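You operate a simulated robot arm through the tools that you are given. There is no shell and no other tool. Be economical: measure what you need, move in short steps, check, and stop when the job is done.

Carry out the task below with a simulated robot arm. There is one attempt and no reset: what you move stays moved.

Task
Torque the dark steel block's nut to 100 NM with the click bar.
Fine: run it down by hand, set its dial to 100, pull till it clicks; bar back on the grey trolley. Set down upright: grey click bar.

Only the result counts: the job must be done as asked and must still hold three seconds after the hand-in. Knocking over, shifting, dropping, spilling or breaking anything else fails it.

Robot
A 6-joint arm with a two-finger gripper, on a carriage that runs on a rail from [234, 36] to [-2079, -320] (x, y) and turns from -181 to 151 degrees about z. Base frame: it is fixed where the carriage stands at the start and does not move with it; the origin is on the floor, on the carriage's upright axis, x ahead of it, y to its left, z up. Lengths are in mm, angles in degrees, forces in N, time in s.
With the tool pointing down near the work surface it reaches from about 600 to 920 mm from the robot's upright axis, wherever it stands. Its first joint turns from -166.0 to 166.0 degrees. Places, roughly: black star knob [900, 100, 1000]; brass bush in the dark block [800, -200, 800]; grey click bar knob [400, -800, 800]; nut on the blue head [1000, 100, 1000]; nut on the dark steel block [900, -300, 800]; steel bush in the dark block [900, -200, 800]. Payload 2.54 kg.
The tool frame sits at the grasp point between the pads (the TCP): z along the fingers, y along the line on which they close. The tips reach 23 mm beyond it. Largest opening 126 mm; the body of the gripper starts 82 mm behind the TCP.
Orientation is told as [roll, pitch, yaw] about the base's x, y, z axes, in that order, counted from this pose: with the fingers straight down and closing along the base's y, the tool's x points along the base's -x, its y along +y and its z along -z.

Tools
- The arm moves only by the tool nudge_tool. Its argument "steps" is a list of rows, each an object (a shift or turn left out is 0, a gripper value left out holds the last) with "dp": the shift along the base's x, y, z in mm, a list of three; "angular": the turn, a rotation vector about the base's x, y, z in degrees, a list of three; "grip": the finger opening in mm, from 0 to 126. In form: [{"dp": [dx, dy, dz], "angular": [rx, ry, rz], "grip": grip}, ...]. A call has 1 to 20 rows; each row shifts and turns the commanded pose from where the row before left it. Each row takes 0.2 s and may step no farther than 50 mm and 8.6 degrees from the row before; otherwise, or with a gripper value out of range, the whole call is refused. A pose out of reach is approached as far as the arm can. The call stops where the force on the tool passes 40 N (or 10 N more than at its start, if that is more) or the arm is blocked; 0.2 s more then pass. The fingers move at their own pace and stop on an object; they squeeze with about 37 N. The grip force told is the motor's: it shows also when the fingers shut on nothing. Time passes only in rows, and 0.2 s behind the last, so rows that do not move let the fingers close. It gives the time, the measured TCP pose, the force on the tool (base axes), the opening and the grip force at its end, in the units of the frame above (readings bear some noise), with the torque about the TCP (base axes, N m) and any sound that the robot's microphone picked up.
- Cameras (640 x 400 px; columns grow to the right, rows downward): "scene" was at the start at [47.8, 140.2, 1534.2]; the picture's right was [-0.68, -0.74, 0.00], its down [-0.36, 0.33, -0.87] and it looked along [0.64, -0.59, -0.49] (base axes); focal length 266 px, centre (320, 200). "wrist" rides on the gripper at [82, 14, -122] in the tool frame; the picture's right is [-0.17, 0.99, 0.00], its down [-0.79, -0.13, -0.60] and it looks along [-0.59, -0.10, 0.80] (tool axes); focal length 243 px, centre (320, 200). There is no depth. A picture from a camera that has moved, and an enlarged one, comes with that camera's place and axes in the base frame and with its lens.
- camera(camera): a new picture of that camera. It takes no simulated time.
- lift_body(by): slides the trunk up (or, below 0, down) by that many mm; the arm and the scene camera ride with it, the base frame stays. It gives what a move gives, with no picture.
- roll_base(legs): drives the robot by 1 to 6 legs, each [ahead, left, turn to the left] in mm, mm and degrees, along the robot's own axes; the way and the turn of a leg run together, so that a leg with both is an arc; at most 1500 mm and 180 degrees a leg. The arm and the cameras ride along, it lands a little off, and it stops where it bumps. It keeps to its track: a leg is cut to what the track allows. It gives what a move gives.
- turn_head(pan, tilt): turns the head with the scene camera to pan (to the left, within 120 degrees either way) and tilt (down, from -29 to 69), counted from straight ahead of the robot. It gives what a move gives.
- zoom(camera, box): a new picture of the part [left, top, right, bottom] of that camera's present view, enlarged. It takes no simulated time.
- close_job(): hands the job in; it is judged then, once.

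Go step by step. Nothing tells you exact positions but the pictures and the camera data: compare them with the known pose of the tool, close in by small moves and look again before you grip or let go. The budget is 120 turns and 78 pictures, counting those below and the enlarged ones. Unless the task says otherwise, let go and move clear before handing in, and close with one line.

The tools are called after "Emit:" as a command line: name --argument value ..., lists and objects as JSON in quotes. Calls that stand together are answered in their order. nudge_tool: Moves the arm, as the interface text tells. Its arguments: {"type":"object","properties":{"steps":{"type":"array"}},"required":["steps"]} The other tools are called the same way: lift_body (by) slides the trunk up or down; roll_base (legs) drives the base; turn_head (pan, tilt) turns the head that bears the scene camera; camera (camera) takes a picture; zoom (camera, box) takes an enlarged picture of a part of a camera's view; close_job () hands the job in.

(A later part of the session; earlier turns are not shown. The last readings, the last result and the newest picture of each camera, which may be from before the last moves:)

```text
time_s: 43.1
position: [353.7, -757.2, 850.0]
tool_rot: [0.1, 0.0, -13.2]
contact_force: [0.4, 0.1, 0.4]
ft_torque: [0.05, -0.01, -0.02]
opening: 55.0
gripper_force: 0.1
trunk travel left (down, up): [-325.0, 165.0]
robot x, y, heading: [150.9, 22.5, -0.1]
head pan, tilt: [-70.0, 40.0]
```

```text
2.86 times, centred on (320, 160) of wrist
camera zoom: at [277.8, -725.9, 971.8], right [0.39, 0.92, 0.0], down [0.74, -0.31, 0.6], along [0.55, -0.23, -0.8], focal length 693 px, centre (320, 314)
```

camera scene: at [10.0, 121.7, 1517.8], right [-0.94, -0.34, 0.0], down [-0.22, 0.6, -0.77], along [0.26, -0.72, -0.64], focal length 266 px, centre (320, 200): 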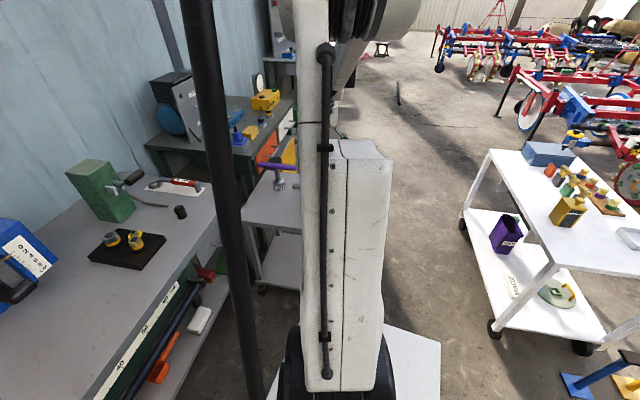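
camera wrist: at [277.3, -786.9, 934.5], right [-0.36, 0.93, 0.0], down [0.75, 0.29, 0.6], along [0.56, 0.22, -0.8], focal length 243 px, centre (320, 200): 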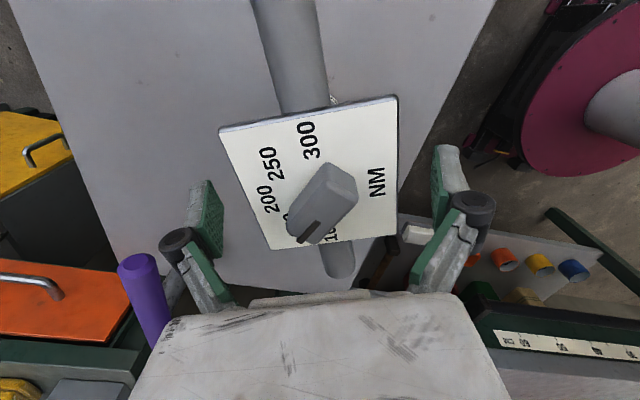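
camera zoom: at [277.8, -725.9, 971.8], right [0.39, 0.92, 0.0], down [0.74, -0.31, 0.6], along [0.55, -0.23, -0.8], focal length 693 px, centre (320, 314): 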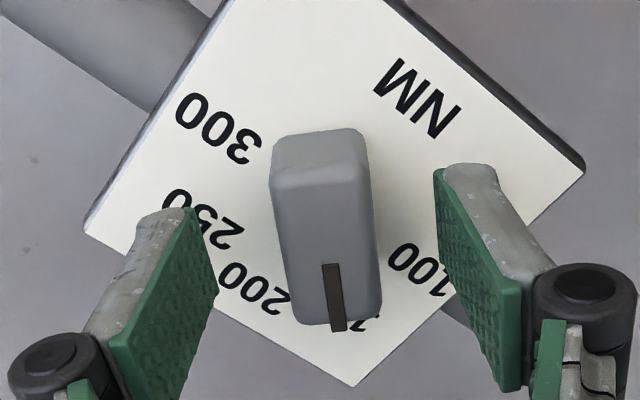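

Emit:
nudge_tool --steps '[{"dp": [0, 0, -11]}, {"grip": 10}, {}, {}]'

Emit:
nudge_tool --steps '[{"dp": [0, 0, 4]}, {"dp": [0, 0, 4]}, {}]'

Emit:
camera --camera "wrist"

```text
time_s: 44.1
position: [354.0, -756.4, 838.5]
tool_rot: [0.1, 0.1, -13.2]
contact_force: [0.3, 1.6, 3.2]
ft_torque: [0.05, 0.09, -0.01]
opening: 22.7
gripper_force: 36.5
trunk travel left (down, up): [-325.0, 165.0]
robot x, y, heading: [148.9, 22.9, -0.2]
head pan, tilt: [-70.0, 40.0]
```

```text
time_s: 44.9
position: [354.9, -757.0, 846.7]
tool_rot: [0.1, -0.1, -13.1]
contact_force: [0.2, -0.9, -6.6]
ft_torque: [0.01, -0.02, 0.01]
opening: 22.8
gripper_force: 37.1
trunk travel left (down, up): [-325.0, 165.0]
robot x, y, heading: [150.0, 24.3, -0.0]
head pan, tilt: [-70.0, 40.0]
```

```text
42 pictures are left
camera wrist: at [277.1, -725.2, 968.6], right [0.38, 0.92, 0.0], down [0.74, -0.31, 0.6], along [0.55, -0.23, -0.8], focal length 243 px, centre (320, 200)
```

wrist: 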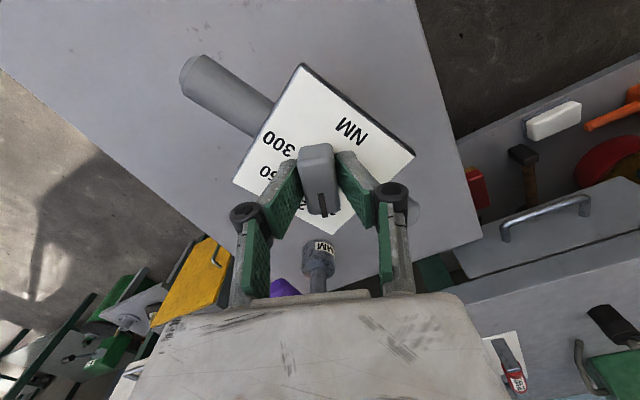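

The bar hangs steadily (about 6.6 N). I'll raise it and carry it over to the nut.

Emit:
nudge_tool --steps '[{"dp": [0, 0, 20]}, {"dp": [0, 0, 30]}, {"dp": [0, 0, 35]}, {"dp": [0, 0, 35]}, {"dp": [0, 0, 35]}, {"dp": [0, 0, 35]}, {"dp": [0, 0, 30]}, {"dp": [0, 0, 15]}]'

Emit:
nudge_tool --steps '[{"dp": [15, 14, 0]}, {"dp": [26, 24, 0]}, {"dp": [26, 24, 0]}, {"dp": [26, 24, 0]}, {"dp": [26, 24, 0]}, {"dp": [26, 24, 0]}, {"dp": [26, 24, 0]}, {"dp": [26, 24, 0]}, {"dp": [26, 24, 0]}, {"dp": [26, 24, 0]}, {"dp": [26, 24, 0]}, {"dp": [26, 24, 0]}, {"dp": [26, 24, 0]}, {"dp": [26, 24, 0]}, {"dp": [26, 24, 0]}, {"dp": [26, 24, 0]}, {"dp": [26, 24, 0]}, {"dp": [20, 18, 0]}, {"dp": [10, 9, 0]}, {}]'

Emit:
camera --camera "wrist"

```text
time_s: 46.7
position: [355.4, -757.5, 1082.4]
tool_rot: [0.1, -0.1, -13.1]
contact_force: [0.3, -0.3, -5.7]
ft_torque: [0.01, 0.0, -0.01]
opening: 23.0
gripper_force: 36.7
trunk travel left (down, up): [-325.0, 165.0]
robot x, y, heading: [151.2, 20.0, -0.1]
head pan, tilt: [-70.0, 40.0]
```

```text
time_s: 50.9
position: [817.7, -327.8, 1082.3]
tool_rot: [0.1, 0.0, -13.1]
contact_force: [-0.2, 0.2, -6.2]
ft_torque: [-0.01, 0.02, 0.02]
opening: 22.8
gripper_force: 37.3
trunk travel left (down, up): [-325.0, 165.0]
robot x, y, heading: [150.9, 24.8, 0.0]
head pan, tilt: [-70.0, 40.0]
```

```text
41 pictures are left
camera wrist: at [739.5, -297.7, 1204.1], right [0.39, 0.92, 0.0], down [0.74, -0.31, 0.6], along [0.55, -0.23, -0.8], focal length 243 px, centre (320, 200)
```

wrist: 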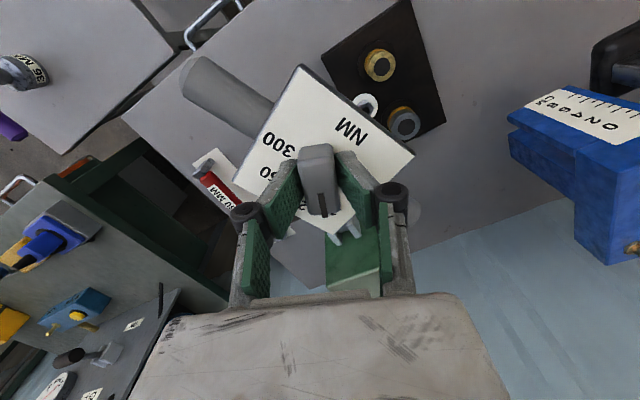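

Emit:
nudge_tool --steps '[{"dp": [20, 17, 0]}, {"dp": [20, 18, 0]}, {"dp": [15, 13, 0]}, {"dp": [6, 4.8, 0]}, {}]'

Emit:
zoom --camera "wrist" --box '[220, 90, 420, 230]'

Emit:
turn_head --pan -30 --tilt 35

Emit:
camera --camera "scene"

```text
time_s: 52.1
position: [877.2, -278.0, 1082.6]
tool_rot: [0.1, 0.0, -13.1]
contact_force: [-0.1, -0.1, -6.5]
ft_torque: [0.01, 0.01, 0.0]
opening: 22.6
gripper_force: 36.9
trunk travel left (down, up): [-325.0, 165.0]
robot x, y, heading: [148.4, 20.7, 0.0]
head pan, tilt: [-70.0, 40.0]
```

```text
2.86 times, centred on (320, 160) of wrist
camera zoom: at [799.8, -247.2, 1204.0], right [0.39, 0.92, 0.0], down [0.74, -0.31, 0.6], along [0.55, -0.23, -0.8], focal length 693 px, centre (320, 314)
```

zoom: 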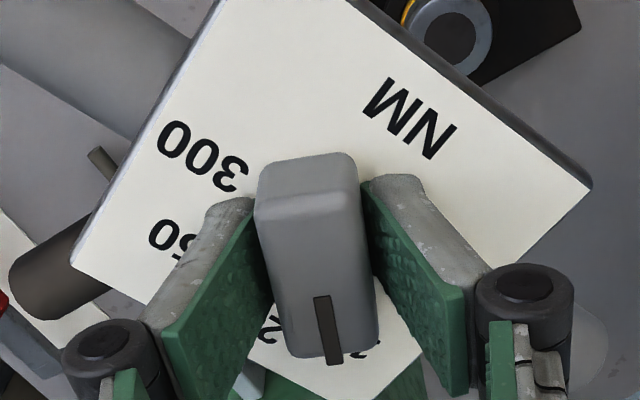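

```text
time_s: 53.1
position: [876.6, -278.3, 1082.3]
tool_rot: [0.1, 0.0, -13.1]
contact_force: [-0.2, -0.4, -6.1]
ft_torque: [0.04, 0.0, 0.01]
opening: 23.1
gripper_force: 37.1
trunk travel left (down, up): [-325.0, 165.0]
robot x, y, heading: [153.3, 20.7, -0.0]
head pan, tilt: [-30.0, 35.0]
```

```text
39 pictures are left
camera scene: at [209.0, 180.5, 1525.3], right [-0.5, -0.87, 0.0], down [-0.5, 0.29, -0.82], along [0.71, -0.41, -0.57], focal length 266 px, centre (320, 200)
```

scene: 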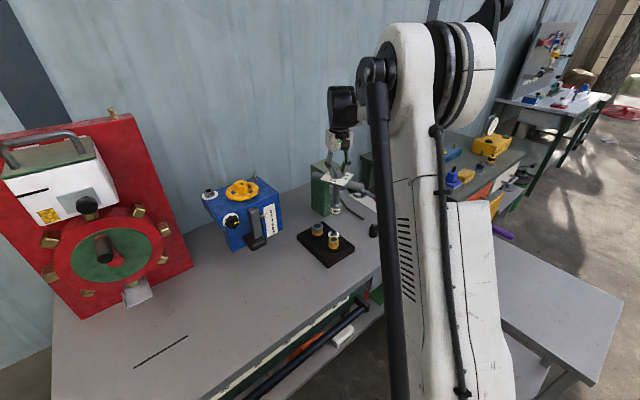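

Emit:
zoom --camera "scene" --box '[290, 150, 390, 270]'

```text
3.33 times, centred on (340, 210) of scene
camera zoom: at [209.0, 180.5, 1525.3], right [-0.5, -0.87, 0.0], down [-0.5, 0.29, -0.82], along [0.71, -0.41, -0.57], focal length 887 px, centre (253, 167)
```

zoom: 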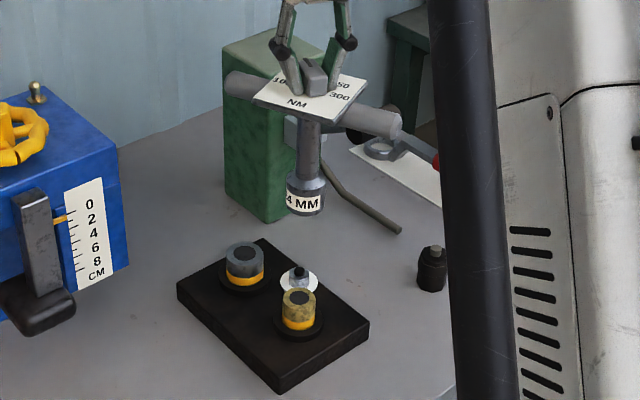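

The socket bottom hangs about 182 mm below the TCP. The TCP needs to be near (880, -274) for it to sit over the nut, so I'll align and lower to just above the nut.

Emit:
nudge_tool --steps '[{"dp": [3.2, 4, -15]}, {"dp": [0, 0, -25]}, {"dp": [0, 0, -25]}, {"dp": [0, 0, -15]}, {}]'

Emit:
zoom --camera "scene" --box '[300, 170, 380, 260]'

```text
time_s: 54.3
position: [880.7, -274.9, 1002.0]
tool_rot: [0.1, 0.0, -13.2]
contact_force: [0.1, -0.2, -5.4]
ft_torque: [0.01, 0.03, -0.04]
opening: 22.9
gripper_force: 37.1
trunk travel left (down, up): [-325.0, 165.0]
robot x, y, heading: [153.3, 25.8, 0.1]
head pan, tilt: [-30.0, 35.0]
```

```text
4.44 times, centred on (340, 215) of scene
camera zoom: at [209.1, 180.5, 1525.3], right [-0.5, -0.87, 0.0], down [-0.5, 0.29, -0.82], along [0.71, -0.41, -0.57], focal length 1182 px, centre (231, 133)
```

zoom: 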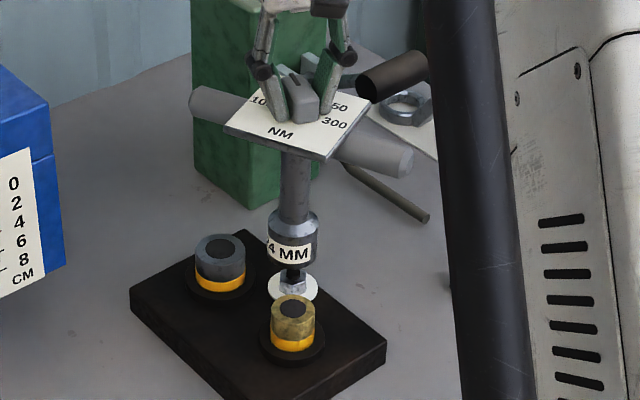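

Emit:
nudge_tool --steps '[{"dp": [-0.5, 0.3, -8]}, {"dp": [0, 0, -5]}, {"dp": [0, 0, -3]}, {"dp": [0, 0, -3]}, {"dp": [0, 0, -2]}, {"dp": [0, 0, -2]}, {}]'

Emit:
zoom --camera "scene" --box '[300, 170, 380, 260]'

```text
time_s: 55.9
position: [880.2, -275.8, 979.0]
tool_rot: [0.1, 0.1, -13.1]
contact_force: [-0.2, -0.5, -7.1]
ft_torque: [0.02, -0.02, -0.01]
opening: 22.9
gripper_force: 36.5
trunk travel left (down, up): [-325.0, 165.0]
robot x, y, heading: [153.4, 22.0, 0.2]
head pan, tilt: [-30.0, 35.0]
```

```text
4.44 times, centred on (340, 215) of scene
camera zoom: at [209.0, 180.5, 1525.3], right [-0.5, -0.87, 0.0], down [-0.5, 0.29, -0.82], along [0.71, -0.41, -0.57], focal length 1182 px, centre (231, 133)
```

zoom: 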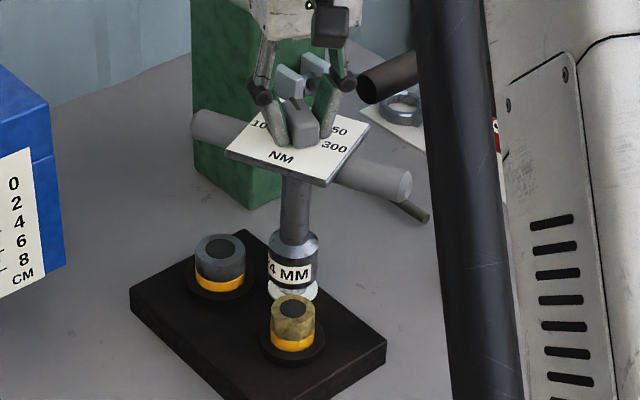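

Emit:
nudge_tool --steps '[{"dp": [0, 0, -1.5]}, {"dp": [0, 0, -1.5]}, {}]'

Emit:
nudge_tool --steps '[{"dp": [0, 0, -1.5]}, {"dp": [0, 0, -1.5]}, {}]'

```text
time_s: 56.7
position: [879.6, -273.8, 976.4]
tool_rot: [0.0, -0.1, -13.1]
contact_force: [0.1, -0.8, -6.4]
ft_torque: [0.01, 0.02, 0.0]
opening: 22.9
gripper_force: 37.2
trunk travel left (down, up): [-325.0, 165.0]
robot x, y, heading: [149.6, 25.1, -0.1]
head pan, tilt: [-30.0, 35.0]
```

```text
time_s: 57.5
position: [878.9, -274.7, 973.6]
tool_rot: [0.1, 0.0, -13.1]
contact_force: [-2.3, -0.2, -5.4]
ft_torque: [-0.14, 0.39, 0.0]
opening: 23.0
gripper_force: 36.7
trunk travel left (down, up): [-325.0, 165.0]
robot x, y, heading: [148.6, 21.0, 0.2]
head pan, tilt: [-30.0, 35.0]
```

Emit:
nudge_tool --steps '[{"dp": [-1.2, -0.4, 0]}, {"dp": [0, 0, -1]}, {}]'

Emit:
nudge_tool --steps '[{"dp": [0, 0, -1.5]}, {}]'

Emit:
zoom --camera "scene" --box '[300, 170, 380, 260]'

```text
time_s: 58.3
position: [879.5, -274.2, 971.2]
tool_rot: [0.1, 0.0, -13.2]
contact_force: [0.3, 0.3, -6.1]
ft_torque: [-0.01, -0.02, -0.01]
opening: 22.7
gripper_force: 37.0
trunk travel left (down, up): [-325.0, 165.0]
robot x, y, heading: [149.6, 23.7, 0.2]
head pan, tilt: [-30.0, 35.0]
```

```text
time_s: 58.9
position: [878.8, -275.8, 968.9]
tool_rot: [0.1, 0.0, -13.0]
contact_force: [-0.3, 0.6, -7.3]
ft_torque: [-0.01, -0.03, -0.02]
opening: 22.6
gripper_force: 37.2
trunk travel left (down, up): [-325.0, 165.0]
robot x, y, heading: [151.5, 22.2, 0.1]
head pan, tilt: [-30.0, 35.0]
```

```text
4.44 times, centred on (340, 215) of scene
camera zoom: at [209.0, 180.5, 1525.3], right [-0.5, -0.87, 0.0], down [-0.5, 0.29, -0.82], along [0.71, -0.41, -0.57], focal length 1182 px, centre (231, 133)
```

zoom: 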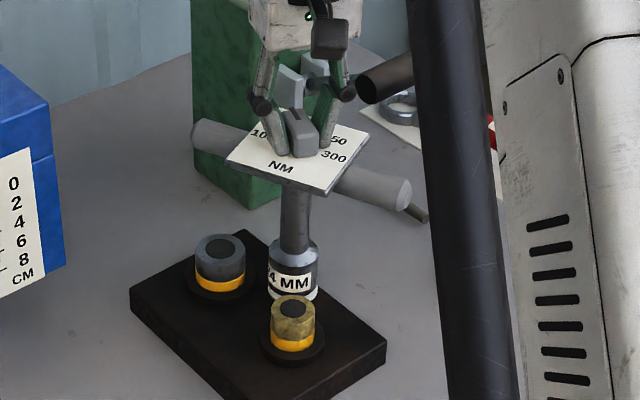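

The socket has slid over the nut without hard contact. I'll go on down gently until it bottoms.

Emit:
nudge_tool --steps '[{"dp": [0, 0, -1.5]}, {"dp": [0, 0, -1.5]}, {}]'

Emit:
nudge_tool --steps '[{"dp": [0, 0, -1.5]}, {"dp": [0, 0, -1.5]}, {}]'

```text
time_s: 59.7
position: [878.7, -274.4, 967.1]
tool_rot: [0.1, 0.0, -13.1]
contact_force: [-0.6, -0.6, -6.4]
ft_torque: [0.01, -0.01, 0.03]
opening: 22.7
gripper_force: 37.4
trunk travel left (down, up): [-325.0, 165.0]
robot x, y, heading: [150.2, 27.5, -0.1]
head pan, tilt: [-30.0, 35.0]
```

```text
time_s: 60.5
position: [877.6, -274.1, 961.6]
tool_rot: [0.1, 0.0, -13.1]
contact_force: [0.5, 0.1, -7.1]
ft_torque: [0.02, 0.0, -0.03]
opening: 23.0
gripper_force: 36.7
trunk travel left (down, up): [-325.0, 165.0]
robot x, y, heading: [151.8, 20.9, 0.1]
head pan, tilt: [-30.0, 35.0]
```

Emit:
nudge_tool --steps '[{"dp": [0, 0, -1.5]}, {"dp": [0, 0, -1.5]}, {}]'

Emit:
zoom --camera "scene" --box '[315, 195, 375, 255]'

```text
time_s: 61.3
position: [878.6, -274.8, 960.3]
tool_rot: [0.1, 0.0, -13.1]
contact_force: [-0.1, -0.1, -5.7]
ft_torque: [0.0, 0.0, 0.04]
opening: 23.0
gripper_force: 36.9
trunk travel left (down, up): [-325.0, 165.0]
robot x, y, heading: [153.3, 19.7, -0.1]
head pan, tilt: [-30.0, 35.0]
```

```text
6.67 times, centred on (345, 225) of scene
camera zoom: at [209.0, 180.5, 1525.3], right [-0.5, -0.87, 0.0], down [-0.5, 0.29, -0.82], along [0.71, -0.41, -0.57], focal length 1773 px, centre (153, 33)
```

zoom: 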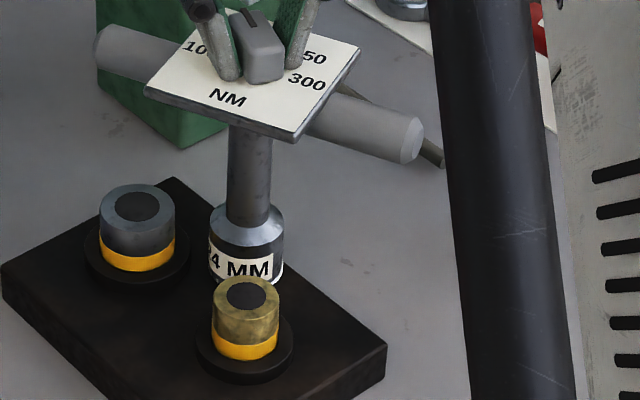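

Emit:
nudge_tool --steps '[{"dp": [0, 0, -1]}, {"dp": [0, 0, -1]}, {}]'

Emit:
nudge_tool --steps '[{"dp": [0, 0, -1]}, {"dp": [0, 0, -1]}, {}]'

```text
time_s: 62.1
position: [879.3, -275.0, 958.2]
tool_rot: [0.1, 0.0, -13.1]
contact_force: [0.7, -0.5, -6.9]
ft_torque: [0.01, 0.01, 0.01]
opening: 23.0
gripper_force: 37.5
trunk travel left (down, up): [-325.0, 165.0]
robot x, y, heading: [152.9, 23.3, -0.2]
head pan, tilt: [-30.0, 35.0]
```

```text
time_s: 62.9
position: [878.6, -274.8, 958.6]
tool_rot: [0.1, -0.1, -13.1]
contact_force: [3.9, 0.7, 16.5]
ft_torque: [-0.19, -0.39, 0.03]
opening: 22.8
gripper_force: 37.8
trunk travel left (down, up): [-325.0, 165.0]
robot x, y, heading: [149.3, 22.0, -0.1]
head pan, tilt: [-30.0, 35.0]
```

It is seated (contact at TCP z≈958). I'll ease off 1 mm, then turn the knob counter-clockwise a little and see whether the nut holds the bar.

Emit:
nudge_tool --steps '[{"dp": [0, 0, 1]}, {"angular": [0, 0, 7]}, {"angular": [0, 0, 7]}, {"angular": [0, 0, 7]}, {}]'

Emit:
zoom --camera "wrist" --box '[220, 90, 420, 230]'

```text
time_s: 64.1
position: [878.2, -275.5, 958.6]
tool_rot: [0.0, 0.0, 8.0]
contact_force: [0.7, 3.3, 8.3]
ft_torque: [0.37, -0.21, 0.0]
opening: 22.9
gripper_force: 36.6
trunk travel left (down, up): [-325.0, 165.0]
robot x, y, heading: [149.4, 26.9, -0.2]
head pan, tilt: [-30.0, 35.0]
```

```text
2.86 times, centred on (320, 160) of wrist
camera zoom: at [794.4, -273.4, 1081.2], right [0.03, 1.0, 0.0], down [0.8, -0.02, 0.6], along [0.6, -0.02, -0.8], focal length 693 px, centre (320, 314)
```

zoom: 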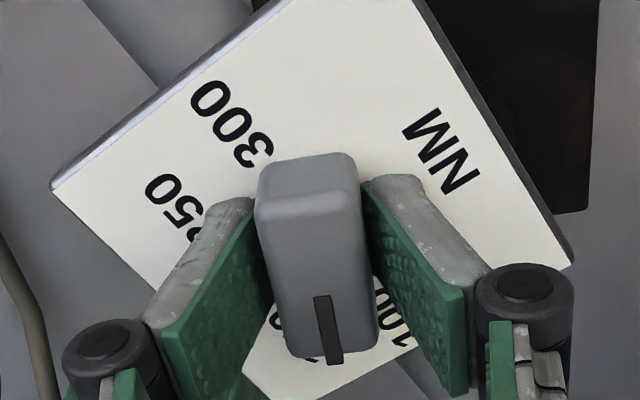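

The knob is turning relative to the plate while the bar holds. I'll continue another 21° and check.

Emit:
nudge_tool --steps '[{"angular": [0, 0, 7]}, {"angular": [0, 0, 7]}, {"angular": [0, 0, 7]}, {}]'

Emit:
camera --camera "wrist"

```text
time_s: 65.1
position: [878.3, -274.8, 958.5]
tool_rot: [0.2, 0.1, 29.0]
contact_force: [0.3, 1.9, 8.7]
ft_torque: [0.01, -0.15, 0.02]
opening: 22.9
gripper_force: 37.1
trunk travel left (down, up): [-325.0, 165.0]
robot x, y, heading: [152.3, 24.3, -0.2]
head pan, tilt: [-30.0, 35.0]
```

```text
32 pictures are left
camera wrist: at [799.2, -303.2, 1081.2], right [-0.33, 0.94, 0.0], down [0.76, 0.27, 0.6], along [0.56, 0.2, -0.8], focal length 243 px, centre (320, 200)
```

wrist: 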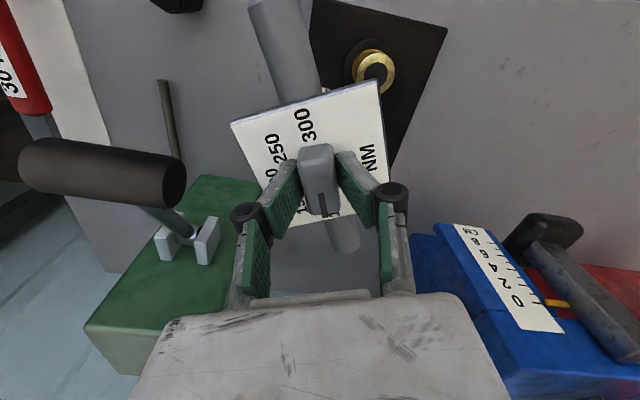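

Emit:
nudge_tool --steps '[{"grip": 60}, {}, {"dp": [0, 0, 25]}, {}]'

Emit:
zoom --camera "wrist" --box '[220, 90, 420, 230]'

```text
time_s: 66.1
position: [876.7, -275.3, 983.0]
tool_rot: [0.1, 0.0, 28.8]
contact_force: [0.3, -0.1, 0.2]
ft_torque: [-0.01, 0.02, 0.0]
opening: 60.1
gripper_force: 0.1
trunk travel left (down, up): [-325.0, 165.0]
robot x, y, heading: [153.9, 23.6, -0.2]
head pan, tilt: [-30.0, 35.0]
```

```text
2.86 times, centred on (320, 160) of wrist
camera zoom: at [798.2, -302.9, 1105.7], right [-0.33, 0.94, 0.0], down [0.76, 0.27, 0.6], along [0.56, 0.2, -0.8], focal length 693 px, centre (320, 314)
```

zoom: 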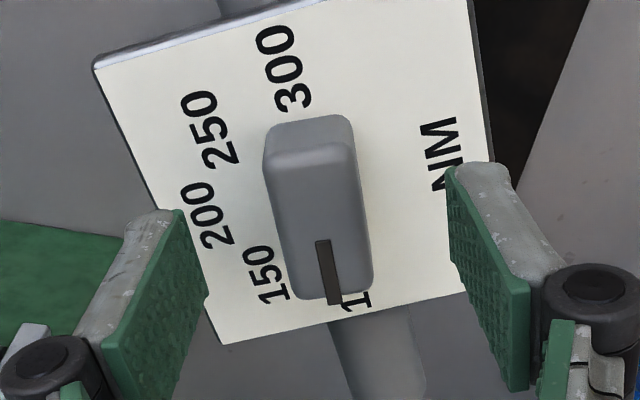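

By geometry the pointer is still about 6° short of 100 (the bar gave about 3° of play). I'll re-grip and turn 6° more.

Emit:
nudge_tool --steps '[{"dp": [1.5, 0.3, -12]}, {"dp": [0, 0, -12]}, {"grip": 10}, {}, {"angular": [0, 0, 3]}, {"angular": [0, 0, 3.2]}, {}]'

Emit:
nudge_tool --steps '[{"grip": 60}, {}, {"dp": [0, 0, 25]}, {}]'

Emit:
zoom --camera "wrist" --box '[220, 90, 420, 230]'

```text
time_s: 67.7
position: [878.8, -273.2, 959.3]
tool_rot: [0.1, 0.0, 35.1]
contact_force: [-0.2, 0.5, 0.7]
ft_torque: [0.06, -0.14, -0.05]
opening: 22.7
gripper_force: 37.9
trunk travel left (down, up): [-325.0, 165.0]
robot x, y, heading: [151.1, 22.3, -0.2]
head pan, tilt: [-30.0, 35.0]
```

```text
time_s: 68.7
position: [878.7, -274.6, 984.5]
tool_rot: [0.0, -0.1, 35.1]
contact_force: [0.0, 0.9, 0.0]
ft_torque: [-0.03, -0.01, 0.0]
opening: 59.9
gripper_force: 0.1
trunk travel left (down, up): [-325.0, 165.0]
robot x, y, heading: [153.2, 24.1, 0.1]
head pan, tilt: [-30.0, 35.0]
```

```text
2.86 times, centred on (320, 160) of wrist
camera zoom: at [804.5, -311.6, 1107.0], right [-0.43, 0.9, 0.0], down [0.72, 0.35, 0.6], along [0.54, 0.26, -0.8], focal length 693 px, centre (320, 314)
```

zoom: 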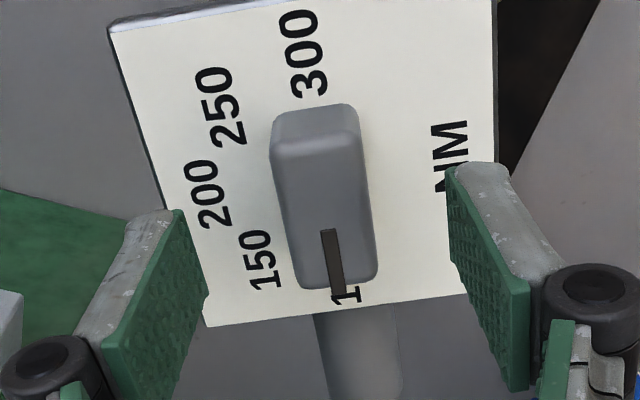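

The dial now reads 100, with knob and handle both at 35°. For a pure couple I'll bring the open fingers down one on each side of the handle arms (closing axis about 30° counter-clockwise of the handle) and turn clockwise.

Emit:
nudge_tool --steps '[{"dp": [0, 0, 10], "grip": 126}, {"dp": [0, 0, 5]}, {"angular": [0, 0, -7.5]}, {"angular": [0, 0, -7.5]}, {"angular": [0, 0, -7.5]}, {"angular": [0, 0, -7.5]}, {"angular": [0, 0, -7.5]}, {"angular": [0, 0, -7.5]}, {"angular": [0, 0, -7.5]}, {"angular": [0, 0, -7.5]}, {"dp": [0, 0, -30]}, {}]'

Emit:
camera --camera "wrist"

```text
time_s: 71.3
position: [880.3, -271.9, 968.4]
tool_rot: [0.1, 0.2, -24.9]
contact_force: [0.1, -0.1, -0.2]
ft_torque: [0.0, 0.03, 0.0]
opening: 126.0
gripper_force: 0.1
trunk travel left (down, up): [-325.0, 165.0]
robot x, y, heading: [149.7, 23.6, -0.1]
head pan, tilt: [-30.0, 35.0]
```

```text
29 pictures are left
camera wrist: at [811.7, -226.5, 1091.8], right [0.57, 0.82, 0.0], down [0.66, -0.45, 0.6], along [0.49, -0.34, -0.8], focal length 243 px, centre (320, 200)
```

wrist: 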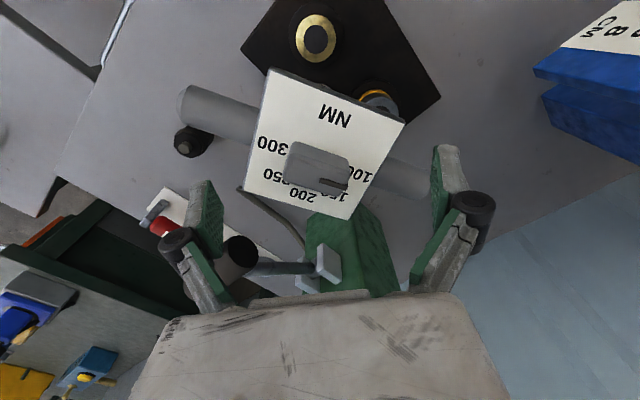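

Emit:
zoom --camera "wrist" --box '[220, 50, 420, 230]'

```text
2.22 times, centred on (320, 140) of wrist
camera zoom: at [811.7, -226.5, 1091.8], right [0.57, 0.82, 0.0], down [0.66, -0.45, 0.6], along [0.49, -0.34, -0.8], focal length 539 px, centre (320, 333)
```

zoom: 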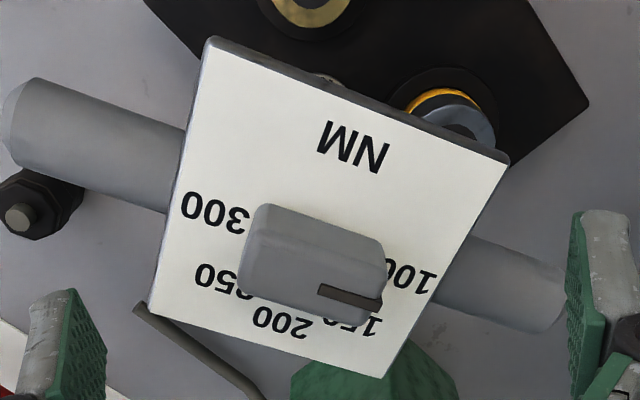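

Emit:
nudge_tool --steps '[{"dp": [-3, -2.6, 0], "angular": [0, 0, -3]}, {"dp": [0, 0, -8]}, {}]'

Emit:
camera --camera "wrist"

```text
time_s: 72.1
position: [877.8, -275.5, 961.6]
tool_rot: [0.1, 0.0, -27.9]
contact_force: [0.2, 0.6, 0.4]
ft_torque: [-0.01, 0.01, 0.0]
opening: 126.0
gripper_force: 0.1
trunk travel left (down, up): [-325.0, 165.0]
robot x, y, heading: [155.1, 19.6, -0.1]
head pan, tilt: [-30.0, 35.0]
```

```text
27 pictures are left
camera wrist: at [811.0, -226.1, 1084.2], right [0.61, 0.79, 0.0], down [0.64, -0.49, 0.6], along [0.48, -0.36, -0.8], focal length 243 px, centre (320, 200)
```

wrist: 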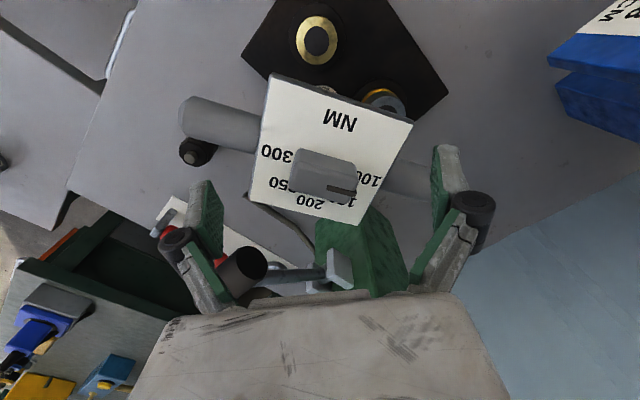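

Emit:
nudge_tool --steps '[{"dp": [1, -0.8, -10]}, {"dp": [0, 0, -10]}, {"dp": [0, 0, -10]}, {"dp": [0, 0, -10]}, {"dp": [0, 0, -5]}, {}]'

Emit:
camera --camera "wrist"

```text
time_s: 73.5
position: [879.0, -278.0, 916.0]
tool_rot: [0.1, 0.0, -27.9]
contact_force: [0.2, 0.0, 0.3]
ft_torque: [0.02, -0.01, 0.01]
opening: 125.9
gripper_force: 0.1
trunk travel left (down, up): [-325.0, 165.0]
robot x, y, heading: [147.0, 22.9, 0.1]
head pan, tilt: [-30.0, 35.0]
```

```text
26 pictures are left
camera wrist: at [812.0, -227.0, 1038.6], right [0.61, 0.79, 0.0], down [0.64, -0.49, 0.6], along [0.48, -0.36, -0.8], focal length 243 px, centre (320, 200)
```

wrist: 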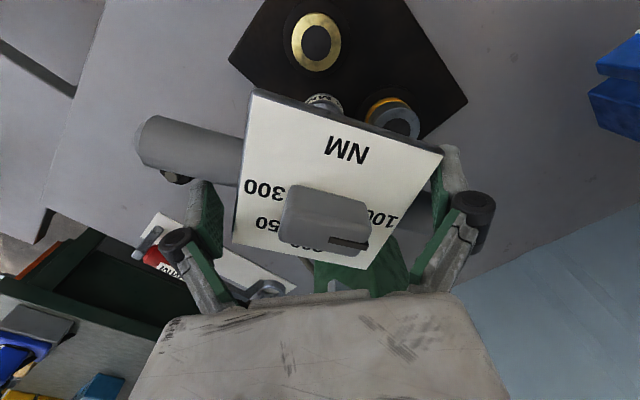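

The fingers are in place on both sides of the handle without contact. I'll turn clockwise in small steps, watching the torque and listening for a click.

Emit:
nudge_tool --steps '[{"angular": [0, 0, -2]}, {"angular": [0, 0, -2]}, {"angular": [0, 0, -2]}, {}]'

Emit:
nudge_tool --steps '[{"angular": [0, 0, -2]}, {"angular": [0, 0, -2]}, {}]'

```text
time_s: 74.5
position: [878.1, -277.6, 915.9]
tool_rot: [0.1, 0.0, -33.8]
contact_force: [-0.6, 0.0, 1.0]
ft_torque: [0.06, -0.05, 0.06]
opening: 125.8
gripper_force: 0.0
trunk travel left (down, up): [-325.0, 165.0]
robot x, y, heading: [154.0, 19.2, -0.1]
head pan, tilt: [-30.0, 35.0]
```

```text
time_s: 75.3
position: [877.2, -276.6, 915.6]
tool_rot: [0.1, 0.0, -37.8]
contact_force: [0.3, 2.3, 1.3]
ft_torque: [0.04, -0.07, 0.08]
opening: 126.2
gripper_force: 0.1
trunk travel left (down, up): [-325.0, 165.0]
robot x, y, heading: [150.5, 20.9, 0.1]
head pan, tilt: [-30.0, 35.0]
```

Emit:
nudge_tool --steps '[{"angular": [0, 0, -2]}, {"angular": [0, 0, -2]}, {}]'

Emit:
nudge_tool --steps '[{"angular": [0, 0, -2]}, {"angular": [0, 0, -2]}, {}]'

Emit:
camera --camera "wrist"

```text
time_s: 76.1
position: [878.5, -277.3, 916.6]
tool_rot: [0.2, 0.1, -42.0]
contact_force: [-0.7, 0.0, 2.6]
ft_torque: [-0.01, 0.01, 0.42]
opening: 126.2
gripper_force: 0.0
trunk travel left (down, up): [-325.0, 165.0]
robot x, y, heading: [155.1, 26.8, -0.2]
head pan, tilt: [-30.0, 35.0]
```

```text
time_s: 76.9
position: [876.6, -276.7, 916.6]
tool_rot: [0.1, 0.0, -45.9]
contact_force: [0.7, 2.5, 4.2]
ft_torque: [0.16, -0.23, 0.56]
opening: 126.2
gripper_force: 0.1
trunk travel left (down, up): [-325.0, 165.0]
robot x, y, heading: [149.6, 23.5, 0.1]
head pan, tilt: [-30.0, 35.0]
```

```text
25 pictures are left
camera wrist: at [830.0, -209.3, 1039.1], right [0.82, 0.57, 0.0], down [0.45, -0.66, 0.6], along [0.34, -0.49, -0.8], focal length 243 px, centre (320, 200)
```

wrist: 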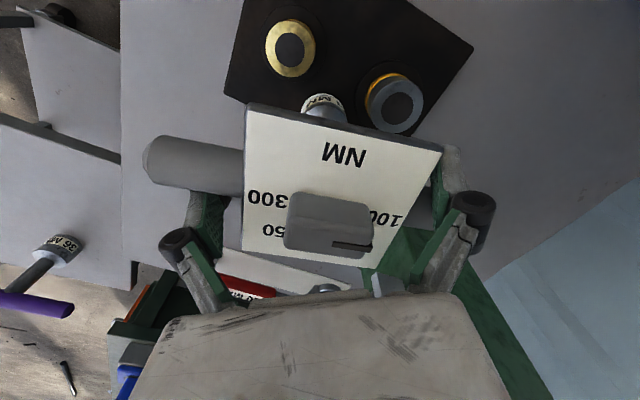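

Emit:
nudge_tool --steps '[{"angular": [0, 0, -2]}, {}]'

Emit:
nudge_tool --steps '[{"angular": [0, 0, -2]}, {}]'

Emit:
nudge_tool --steps '[{"angular": [0, 0, -2]}, {}]'

```text
time_s: 77.5
position: [878.1, -277.3, 916.5]
tool_rot: [0.1, -0.1, -47.8]
contact_force: [0.8, 3.3, 5.4]
ft_torque: [0.18, -0.29, 0.63]
opening: 126.2
gripper_force: 0.1
trunk travel left (down, up): [-325.0, 165.0]
robot x, y, heading: [150.0, 22.1, -0.1]
head pan, tilt: [-30.0, 35.0]
```

```text
time_s: 78.1
position: [877.5, -278.6, 916.3]
tool_rot: [0.1, -0.1, -49.9]
contact_force: [-0.3, 1.5, 9.3]
ft_torque: [0.03, -0.08, 0.7]
opening: 126.5
gripper_force: 0.0
trunk travel left (down, up): [-325.0, 165.0]
robot x, y, heading: [152.2, 22.2, -0.1]
head pan, tilt: [-30.0, 35.0]
```

```text
time_s: 78.7
position: [877.6, -277.7, 915.7]
tool_rot: [0.1, 0.0, -51.9]
contact_force: [-2.2, 2.0, 5.9]
ft_torque: [-0.03, 0.01, 0.76]
opening: 126.1
gripper_force: 0.2
trunk travel left (down, up): [-325.0, 165.0]
robot x, y, heading: [151.4, 25.5, -0.1]
head pan, tilt: [-30.0, 35.0]
```

Emit:
nudge_tool --steps '[{"angular": [0, 0, -2]}, {}]'

Emit:
nudge_tool --steps '[{"angular": [0, 0, -2]}, {}]'

Emit:
nudge_tool --steps '[{"angular": [0, 0, -2]}, {}]'

```text
time_s: 79.3
position: [877.5, -276.8, 916.9]
tool_rot: [0.1, 0.1, -53.9]
contact_force: [-4.7, 0.3, -1.5]
ft_torque: [-0.18, 0.36, 0.78]
opening: 125.6
gripper_force: 0.1
trunk travel left (down, up): [-325.0, 165.0]
robot x, y, heading: [151.7, 19.1, -0.1]
head pan, tilt: [-30.0, 35.0]
```

```text
time_s: 79.9
position: [878.5, -277.9, 916.7]
tool_rot: [0.2, 0.1, -55.9]
contact_force: [-6.2, -1.9, -1.0]
ft_torque: [-0.2, 0.52, 0.86]
opening: 126.1
gripper_force: 0.2
trunk travel left (down, up): [-325.0, 165.0]
robot x, y, heading: [152.3, 20.5, -0.3]
head pan, tilt: [-30.0, 35.0]
```

```text
time_s: 80.5
position: [878.1, -276.6, 917.3]
tool_rot: [0.1, 0.0, -57.9]
contact_force: [-4.4, 0.3, 4.9]
ft_torque: [-0.15, 0.32, 0.9]
opening: 126.1
gripper_force: 0.1
trunk travel left (down, up): [-325.0, 165.0]
robot x, y, heading: [153.1, 20.7, 0.1]
head pan, tilt: [-30.0, 35.0]
```

Emit:
nudge_tool --steps '[{"dp": [-0.7, 0, 0], "angular": [0, 0, -2]}, {}]'

Emit:
nudge_tool --steps '[{"angular": [0, 0, -2]}, {}]'

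Emit:
nudge_tool --steps '[{"angular": [0, 0, -2]}, {}]'

Emit:
camera --camera "wrist"

```text
time_s: 81.1
position: [876.8, -277.5, 917.2]
tool_rot: [0.1, -0.1, -59.8]
contact_force: [1.3, 2.1, 5.7]
ft_torque: [0.09, -0.27, 0.96]
opening: 126.0
gripper_force: 0.0
trunk travel left (down, up): [-325.0, 165.0]
robot x, y, heading: [149.6, 24.4, 0.1]
head pan, tilt: [-30.0, 35.0]
```

```text
time_s: 81.7
position: [878.2, -278.0, 916.6]
tool_rot: [0.1, -0.3, -62.0]
contact_force: [3.5, 3.7, 8.4]
ft_torque: [0.24, -0.69, 1.06]
opening: 126.1
gripper_force: 0.0
trunk travel left (down, up): [-325.0, 165.0]
robot x, y, heading: [148.7, 23.5, 0.2]
head pan, tilt: [-30.0, 35.0]
```

```text
time_s: 82.3
position: [877.1, -276.7, 917.1]
tool_rot: [0.1, -0.2, -63.9]
contact_force: [3.6, 2.9, 7.4]
ft_torque: [0.21, -0.61, 1.13]
opening: 126.3
gripper_force: 0.0
trunk travel left (down, up): [-325.0, 165.0]
robot x, y, heading: [150.7, 21.5, -0.2]
head pan, tilt: [-30.0, 35.0]
```

```text
24 pictures are left
camera wrist: at [852.7, -197.8, 1039.1], right [0.96, 0.29, 0.0], down [0.23, -0.77, 0.6], along [0.17, -0.57, -0.8], focal length 243 px, centre (320, 200)
```

wrist: 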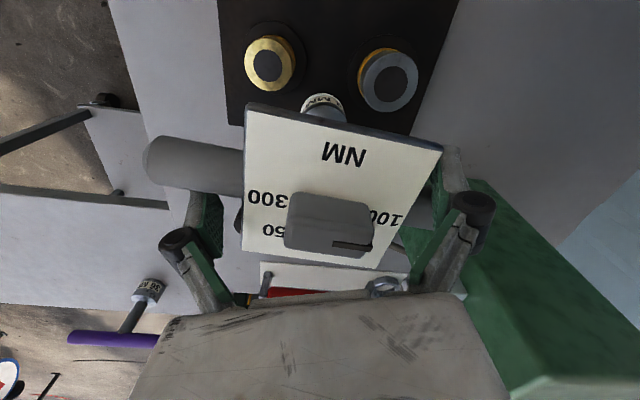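

Emit:
nudge_tool --steps '[{"angular": [0, 0, -2]}, {}]'

Emit:
nudge_tool --steps '[{"angular": [0, 0, -2]}, {}]'

Emit:
nudge_tool --steps '[{"angular": [0, 0, -2]}, {}]'

Emit:
nudge_tool --steps '[{"angular": [0, 0, -2]}, {}]'

```text
time_s: 82.9
position: [876.2, -277.6, 917.6]
tool_rot: [0.1, 0.0, -66.0]
contact_force: [3.5, 3.3, 7.9]
ft_torque: [0.11, -0.52, 1.19]
opening: 126.3
gripper_force: 0.0
trunk travel left (down, up): [-325.0, 165.0]
robot x, y, heading: [152.1, 25.0, -0.1]
head pan, tilt: [-30.0, 35.0]
```

```text
time_s: 83.5
position: [876.9, -276.1, 917.0]
tool_rot: [0.1, -0.2, -67.9]
contact_force: [1.9, 4.0, 12.1]
ft_torque: [0.09, -0.43, 1.26]
opening: 126.1
gripper_force: 0.0
trunk travel left (down, up): [-325.0, 165.0]
robot x, y, heading: [151.3, 26.7, 0.3]
head pan, tilt: [-30.0, 35.0]
```

```text
time_s: 84.1
position: [875.4, -276.3, 918.3]
tool_rot: [0.1, -0.1, -69.9]
contact_force: [4.4, 4.1, 8.5]
ft_torque: [0.09, -0.63, 1.28]
opening: 126.1
gripper_force: 0.0
trunk travel left (down, up): [-325.0, 165.0]
robot x, y, heading: [150.4, 20.1, 0.1]
head pan, tilt: [-30.0, 35.0]
```

```text
time_s: 84.7
position: [877.6, -278.3, 917.0]
tool_rot: [0.0, -0.1, -71.9]
contact_force: [-0.1, 3.5, 10.6]
ft_torque: [0.03, -0.21, 1.3]
opening: 126.3
gripper_force: 0.1
trunk travel left (down, up): [-325.0, 165.0]
robot x, y, heading: [149.2, 23.6, -0.0]
head pan, tilt: [-30.0, 35.0]
```

Emit:
nudge_tool --steps '[{"angular": [0, 0, -2]}, {}]'

Emit:
nudge_tool --steps '[{"angular": [0, 0, -2]}, {}]'

Emit:
nudge_tool --steps '[{"angular": [0, 0, -2]}, {}]'

Emit:
nudge_tool --steps '[{"angular": [0, 0, -2]}, {}]'

```text
time_s: 85.3
position: [876.1, -277.3, 916.7]
tool_rot: [0.0, 0.0, -73.9]
contact_force: [0.6, 2.5, 7.8]
ft_torque: [0.01, -0.05, 1.39]
opening: 126.2
gripper_force: 0.1
trunk travel left (down, up): [-325.0, 165.0]
robot x, y, heading: [151.1, 24.8, -0.0]
head pan, tilt: [-30.0, 35.0]
```

```text
time_s: 85.9
position: [876.0, -278.5, 916.8]
tool_rot: [0.0, -0.1, -75.9]
contact_force: [-1.4, 3.2, 5.6]
ft_torque: [0.0, 0.07, 1.45]
opening: 126.1
gripper_force: 0.1
trunk travel left (down, up): [-325.0, 165.0]
robot x, y, heading: [152.0, 20.5, -0.3]
head pan, tilt: [-30.0, 35.0]
```

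```text
time_s: 86.5
position: [876.5, -277.2, 917.0]
tool_rot: [0.1, 0.0, -77.9]
contact_force: [-4.0, 2.5, 1.4]
ft_torque: [0.02, 0.51, 1.53]
opening: 126.6
gripper_force: 0.1
trunk travel left (down, up): [-325.0, 165.0]
robot x, y, heading: [153.5, 28.9, -0.0]
head pan, tilt: [-30.0, 35.0]
```

```text
time_s: 87.1
position: [877.4, -278.8, 917.3]
tool_rot: [0.1, 0.0, -79.9]
contact_force: [-6.1, 1.5, -0.2]
ft_torque: [0.01, 0.64, 1.57]
opening: 126.1
gripper_force: 0.1
trunk travel left (down, up): [-325.0, 165.0]
robot x, y, heading: [151.3, 22.5, 0.0]
head pan, tilt: [-30.0, 35.0]
```

Emit:
nudge_tool --steps '[{"dp": [-0.6, 0, 0], "angular": [0, 0, -2]}, {"angular": [0, 0, -2]}, {}]'

Emit:
nudge_tool --steps '[{"angular": [0, 0, -2]}, {"angular": [0, 0, -1]}, {}]'

Emit:
camera --camera "wrist"

```text
time_s: 87.9
position: [876.2, -278.2, 915.1]
tool_rot: [0.1, 0.0, -83.9]
contact_force: [-2.8, 0.7, -4.3]
ft_torque: [0.04, 0.4, 1.69]
opening: 126.4
gripper_force: 0.2
trunk travel left (down, up): [-325.0, 165.0]
robot x, y, heading: [149.0, 24.9, -0.1]
head pan, tilt: [-30.0, 35.0]
```

```text
time_s: 88.7
position: [875.8, -278.5, 915.8]
tool_rot: [0.2, 0.0, -86.9]
contact_force: [-4.4, 1.5, -2.7]
ft_torque: [0.04, 0.45, 1.72]
opening: 125.9
gripper_force: 0.1
trunk travel left (down, up): [-325.0, 165.0]
robot x, y, heading: [152.0, 22.2, 0.2]
head pan, tilt: [-30.0, 35.0]
```

```text
23 pictures are left
camera wrist: at [885.2, -195.3, 1039.3], right [0.99, -0.11, 0.0], down [-0.09, -0.8, 0.6], along [-0.07, -0.59, -0.8], focal length 243 px, centre (320, 200)
```

wrist: 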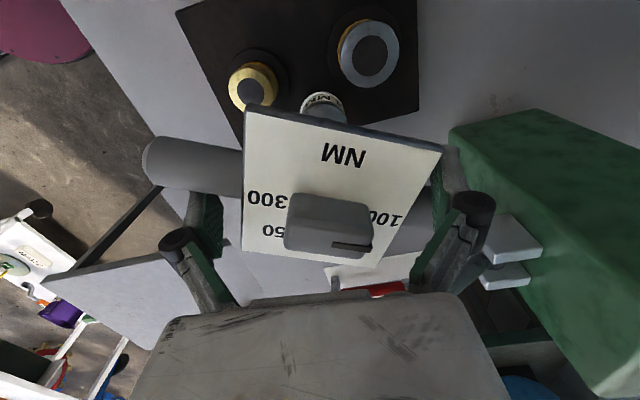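

Torque is at 1.72 and rising steadily. The handle end will pass about 10 mm or more from the green block's bracket, so I'll continue carefully.

Emit:
nudge_tool --steps '[{"angular": [0, 0, -2]}, {}]'

Emit:
nudge_tool --steps '[{"angular": [0, 0, -2]}, {}]'

Emit:
nudge_tool --steps '[{"angular": [0, 0, -2]}, {}]'

Emit:
camera --camera "wrist"

```text
time_s: 89.3
position: [876.5, -277.8, 916.2]
tool_rot: [0.1, -0.1, -88.8]
contact_force: [-3.9, 1.5, 4.4]
ft_torque: [0.07, 0.4, 1.87]
opening: 126.4
gripper_force: 0.1
trunk travel left (down, up): [-325.0, 165.0]
robot x, y, heading: [152.1, 22.4, -0.1]
head pan, tilt: [-30.0, 35.0]
```

```text
time_s: 89.9
position: [875.0, -276.9, 916.0]
tool_rot: [0.1, 0.0, -90.9]
contact_force: [-2.9, 2.8, 8.9]
ft_torque: [0.04, 0.19, 1.97]
opening: 126.1
gripper_force: 0.1
trunk travel left (down, up): [-325.0, 165.0]
robot x, y, heading: [152.0, 21.9, 0.1]
head pan, tilt: [-30.0, 35.0]
```

```text
time_s: 90.5
position: [876.5, -276.8, 916.6]
tool_rot: [0.1, -0.1, -92.9]
contact_force: [-2.4, 3.4, 8.6]
ft_torque: [0.07, 0.22, 2.05]
opening: 126.3
gripper_force: 0.6
trunk travel left (down, up): [-325.0, 165.0]
robot x, y, heading: [151.6, 25.4, 0.2]
head pan, tilt: [-30.0, 35.0]
```

```text
22 pictures are left
camera wrist: at [893.5, -196.0, 1039.1], right [0.98, -0.22, 0.0], down [-0.17, -0.78, 0.6], along [-0.13, -0.58, -0.8], focal length 243 px, centre (320, 200)
```

wrist: 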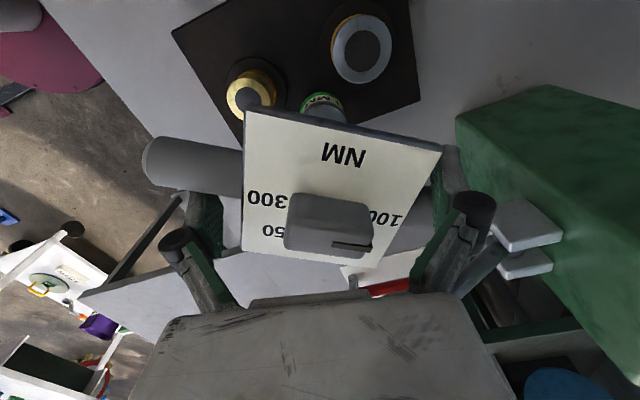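

The socket's band now looks green, so I'll check it closely.

Emit:
zoom --camera "wrist" --box '[270, 60, 390, 140]'

Emit:
zoom --camera "scene" --box '[300, 170, 380, 260]'

```text
5.00 times, centred on (330, 100) of wrist
camera zoom: at [893.5, -196.0, 1039.1], right [0.98, -0.22, 0.0], down [-0.17, -0.78, 0.6], along [-0.13, -0.58, -0.8], focal length 1213 px, centre (270, 700)
```

zoom: 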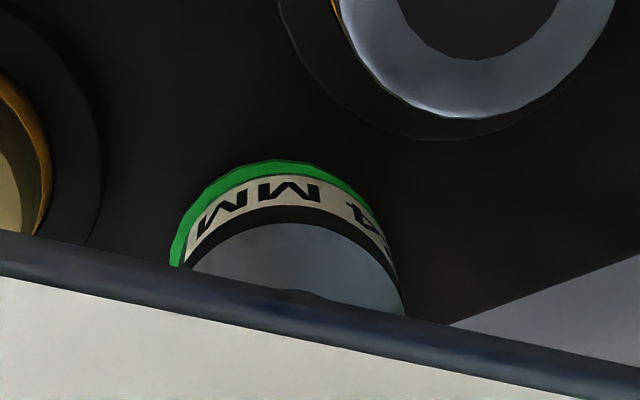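

```text
4.44 times, centred on (340, 215) of scene
camera zoom: at [207.7, 181.3, 1525.3], right [-0.5, -0.87, 0.0], down [-0.5, 0.29, -0.82], along [0.71, -0.41, -0.57], focal length 1182 px, centre (231, 133)
```

zoom: 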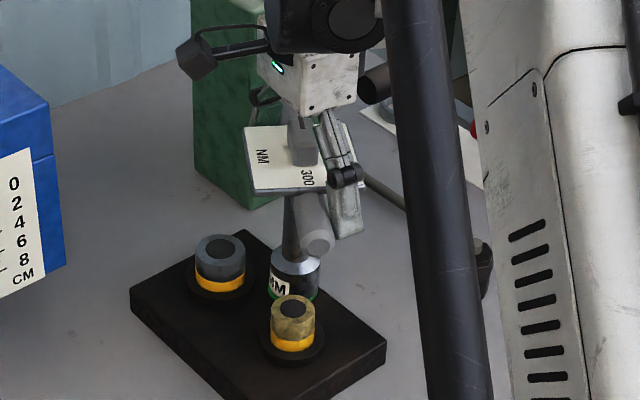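

The washer turned green, so the nut is at torque. No click has been reported yet, so I'll take one very small further step to listen.

Emit:
nudge_tool --steps '[{"angular": [0, 0, -0.7]}, {}]'

Emit:
zoom --camera "wrist" --box '[270, 60, 390, 140]'

```text
time_s: 91.1
position: [877.2, -277.2, 915.9]
tool_rot: [0.0, -0.2, -93.5]
contact_force: [0.0, 2.2, 11.3]
ft_torque: [-0.03, 0.01, 2.05]
opening: 126.3
gripper_force: 0.1
trunk travel left (down, up): [-325.0, 165.0]
robot x, y, heading: [151.2, 24.3, 0.4]
head pan, tilt: [-30.0, 35.0]
```

```text
5.00 times, centred on (330, 100) of wrist
camera zoom: at [894.4, -196.1, 1039.0], right [0.97, -0.23, 0.0], down [-0.18, -0.78, 0.6], along [-0.13, -0.58, -0.8], focal length 1213 px, centre (270, 700)
```

zoom: 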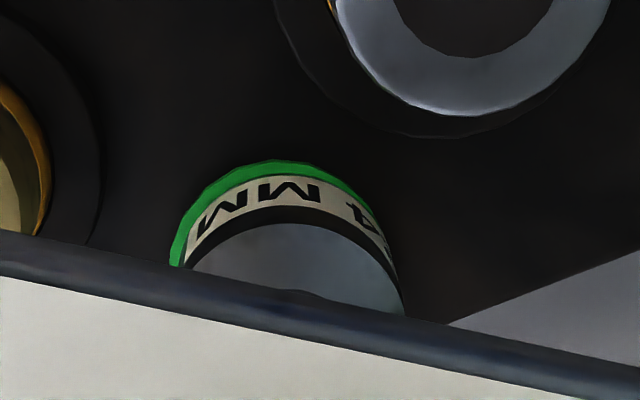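

Emit:
nudge_tool --steps '[{"angular": [0, 0, -0.8]}, {}]'

Emit:
zoom --camera "wrist" --box '[240, 60, 400, 180]'

```text
time_s: 91.7
position: [876.1, -276.1, 916.6]
tool_rot: [0.1, 0.0, -94.4]
contact_force: [1.1, 1.7, 13.1]
ft_torque: [-0.06, -0.17, 2.14]
opening: 126.2
gripper_force: 0.2
trunk travel left (down, up): [-325.0, 165.0]
robot x, y, heading: [153.5, 23.2, 0.2]
head pan, tilt: [-30.0, 35.0]
```

```text
3.33 times, centred on (320, 120) of wrist
camera zoom: at [895.5, -196.2, 1039.0], right [0.97, -0.24, 0.0], down [-0.19, -0.78, 0.6], along [-0.14, -0.58, -0.8], focal length 809 px, centre (320, 467)
```

zoom: 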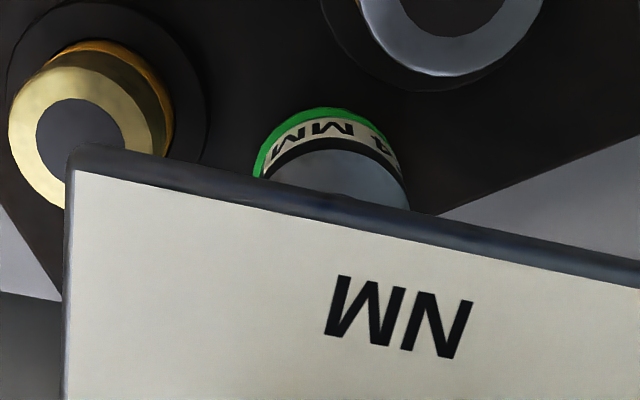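

Emit:
nudge_tool --steps '[{"angular": [0, 0, -0.8]}, {}]'

Emit:
zoom --camera "wrist" --box '[220, 60, 420, 270]'

```text
time_s: 92.3
position: [875.2, -276.5, 915.3]
tool_rot: [0.0, 0.0, -95.3]
contact_force: [-2.4, 5.6, 8.7]
ft_torque: [0.1, 0.2, 2.12]
opening: 126.0
gripper_force: 0.1
trunk travel left (down, up): [-325.0, 165.0]
robot x, y, heading: [150.8, 20.1, 0.2]
head pan, tilt: [-30.0, 35.0]
```

```text
1.90 times, centred on (320, 165) of wrist
camera zoom: at [896.7, -196.7, 1039.0], right [0.97, -0.25, 0.0], down [-0.2, -0.78, 0.6], along [-0.15, -0.58, -0.8], focal length 462 px, centre (320, 267)
```

zoom: 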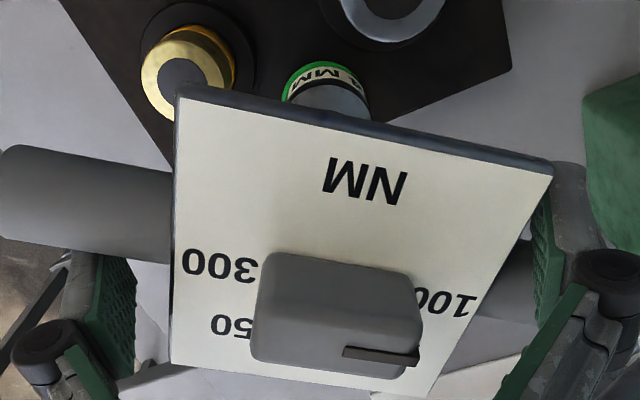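

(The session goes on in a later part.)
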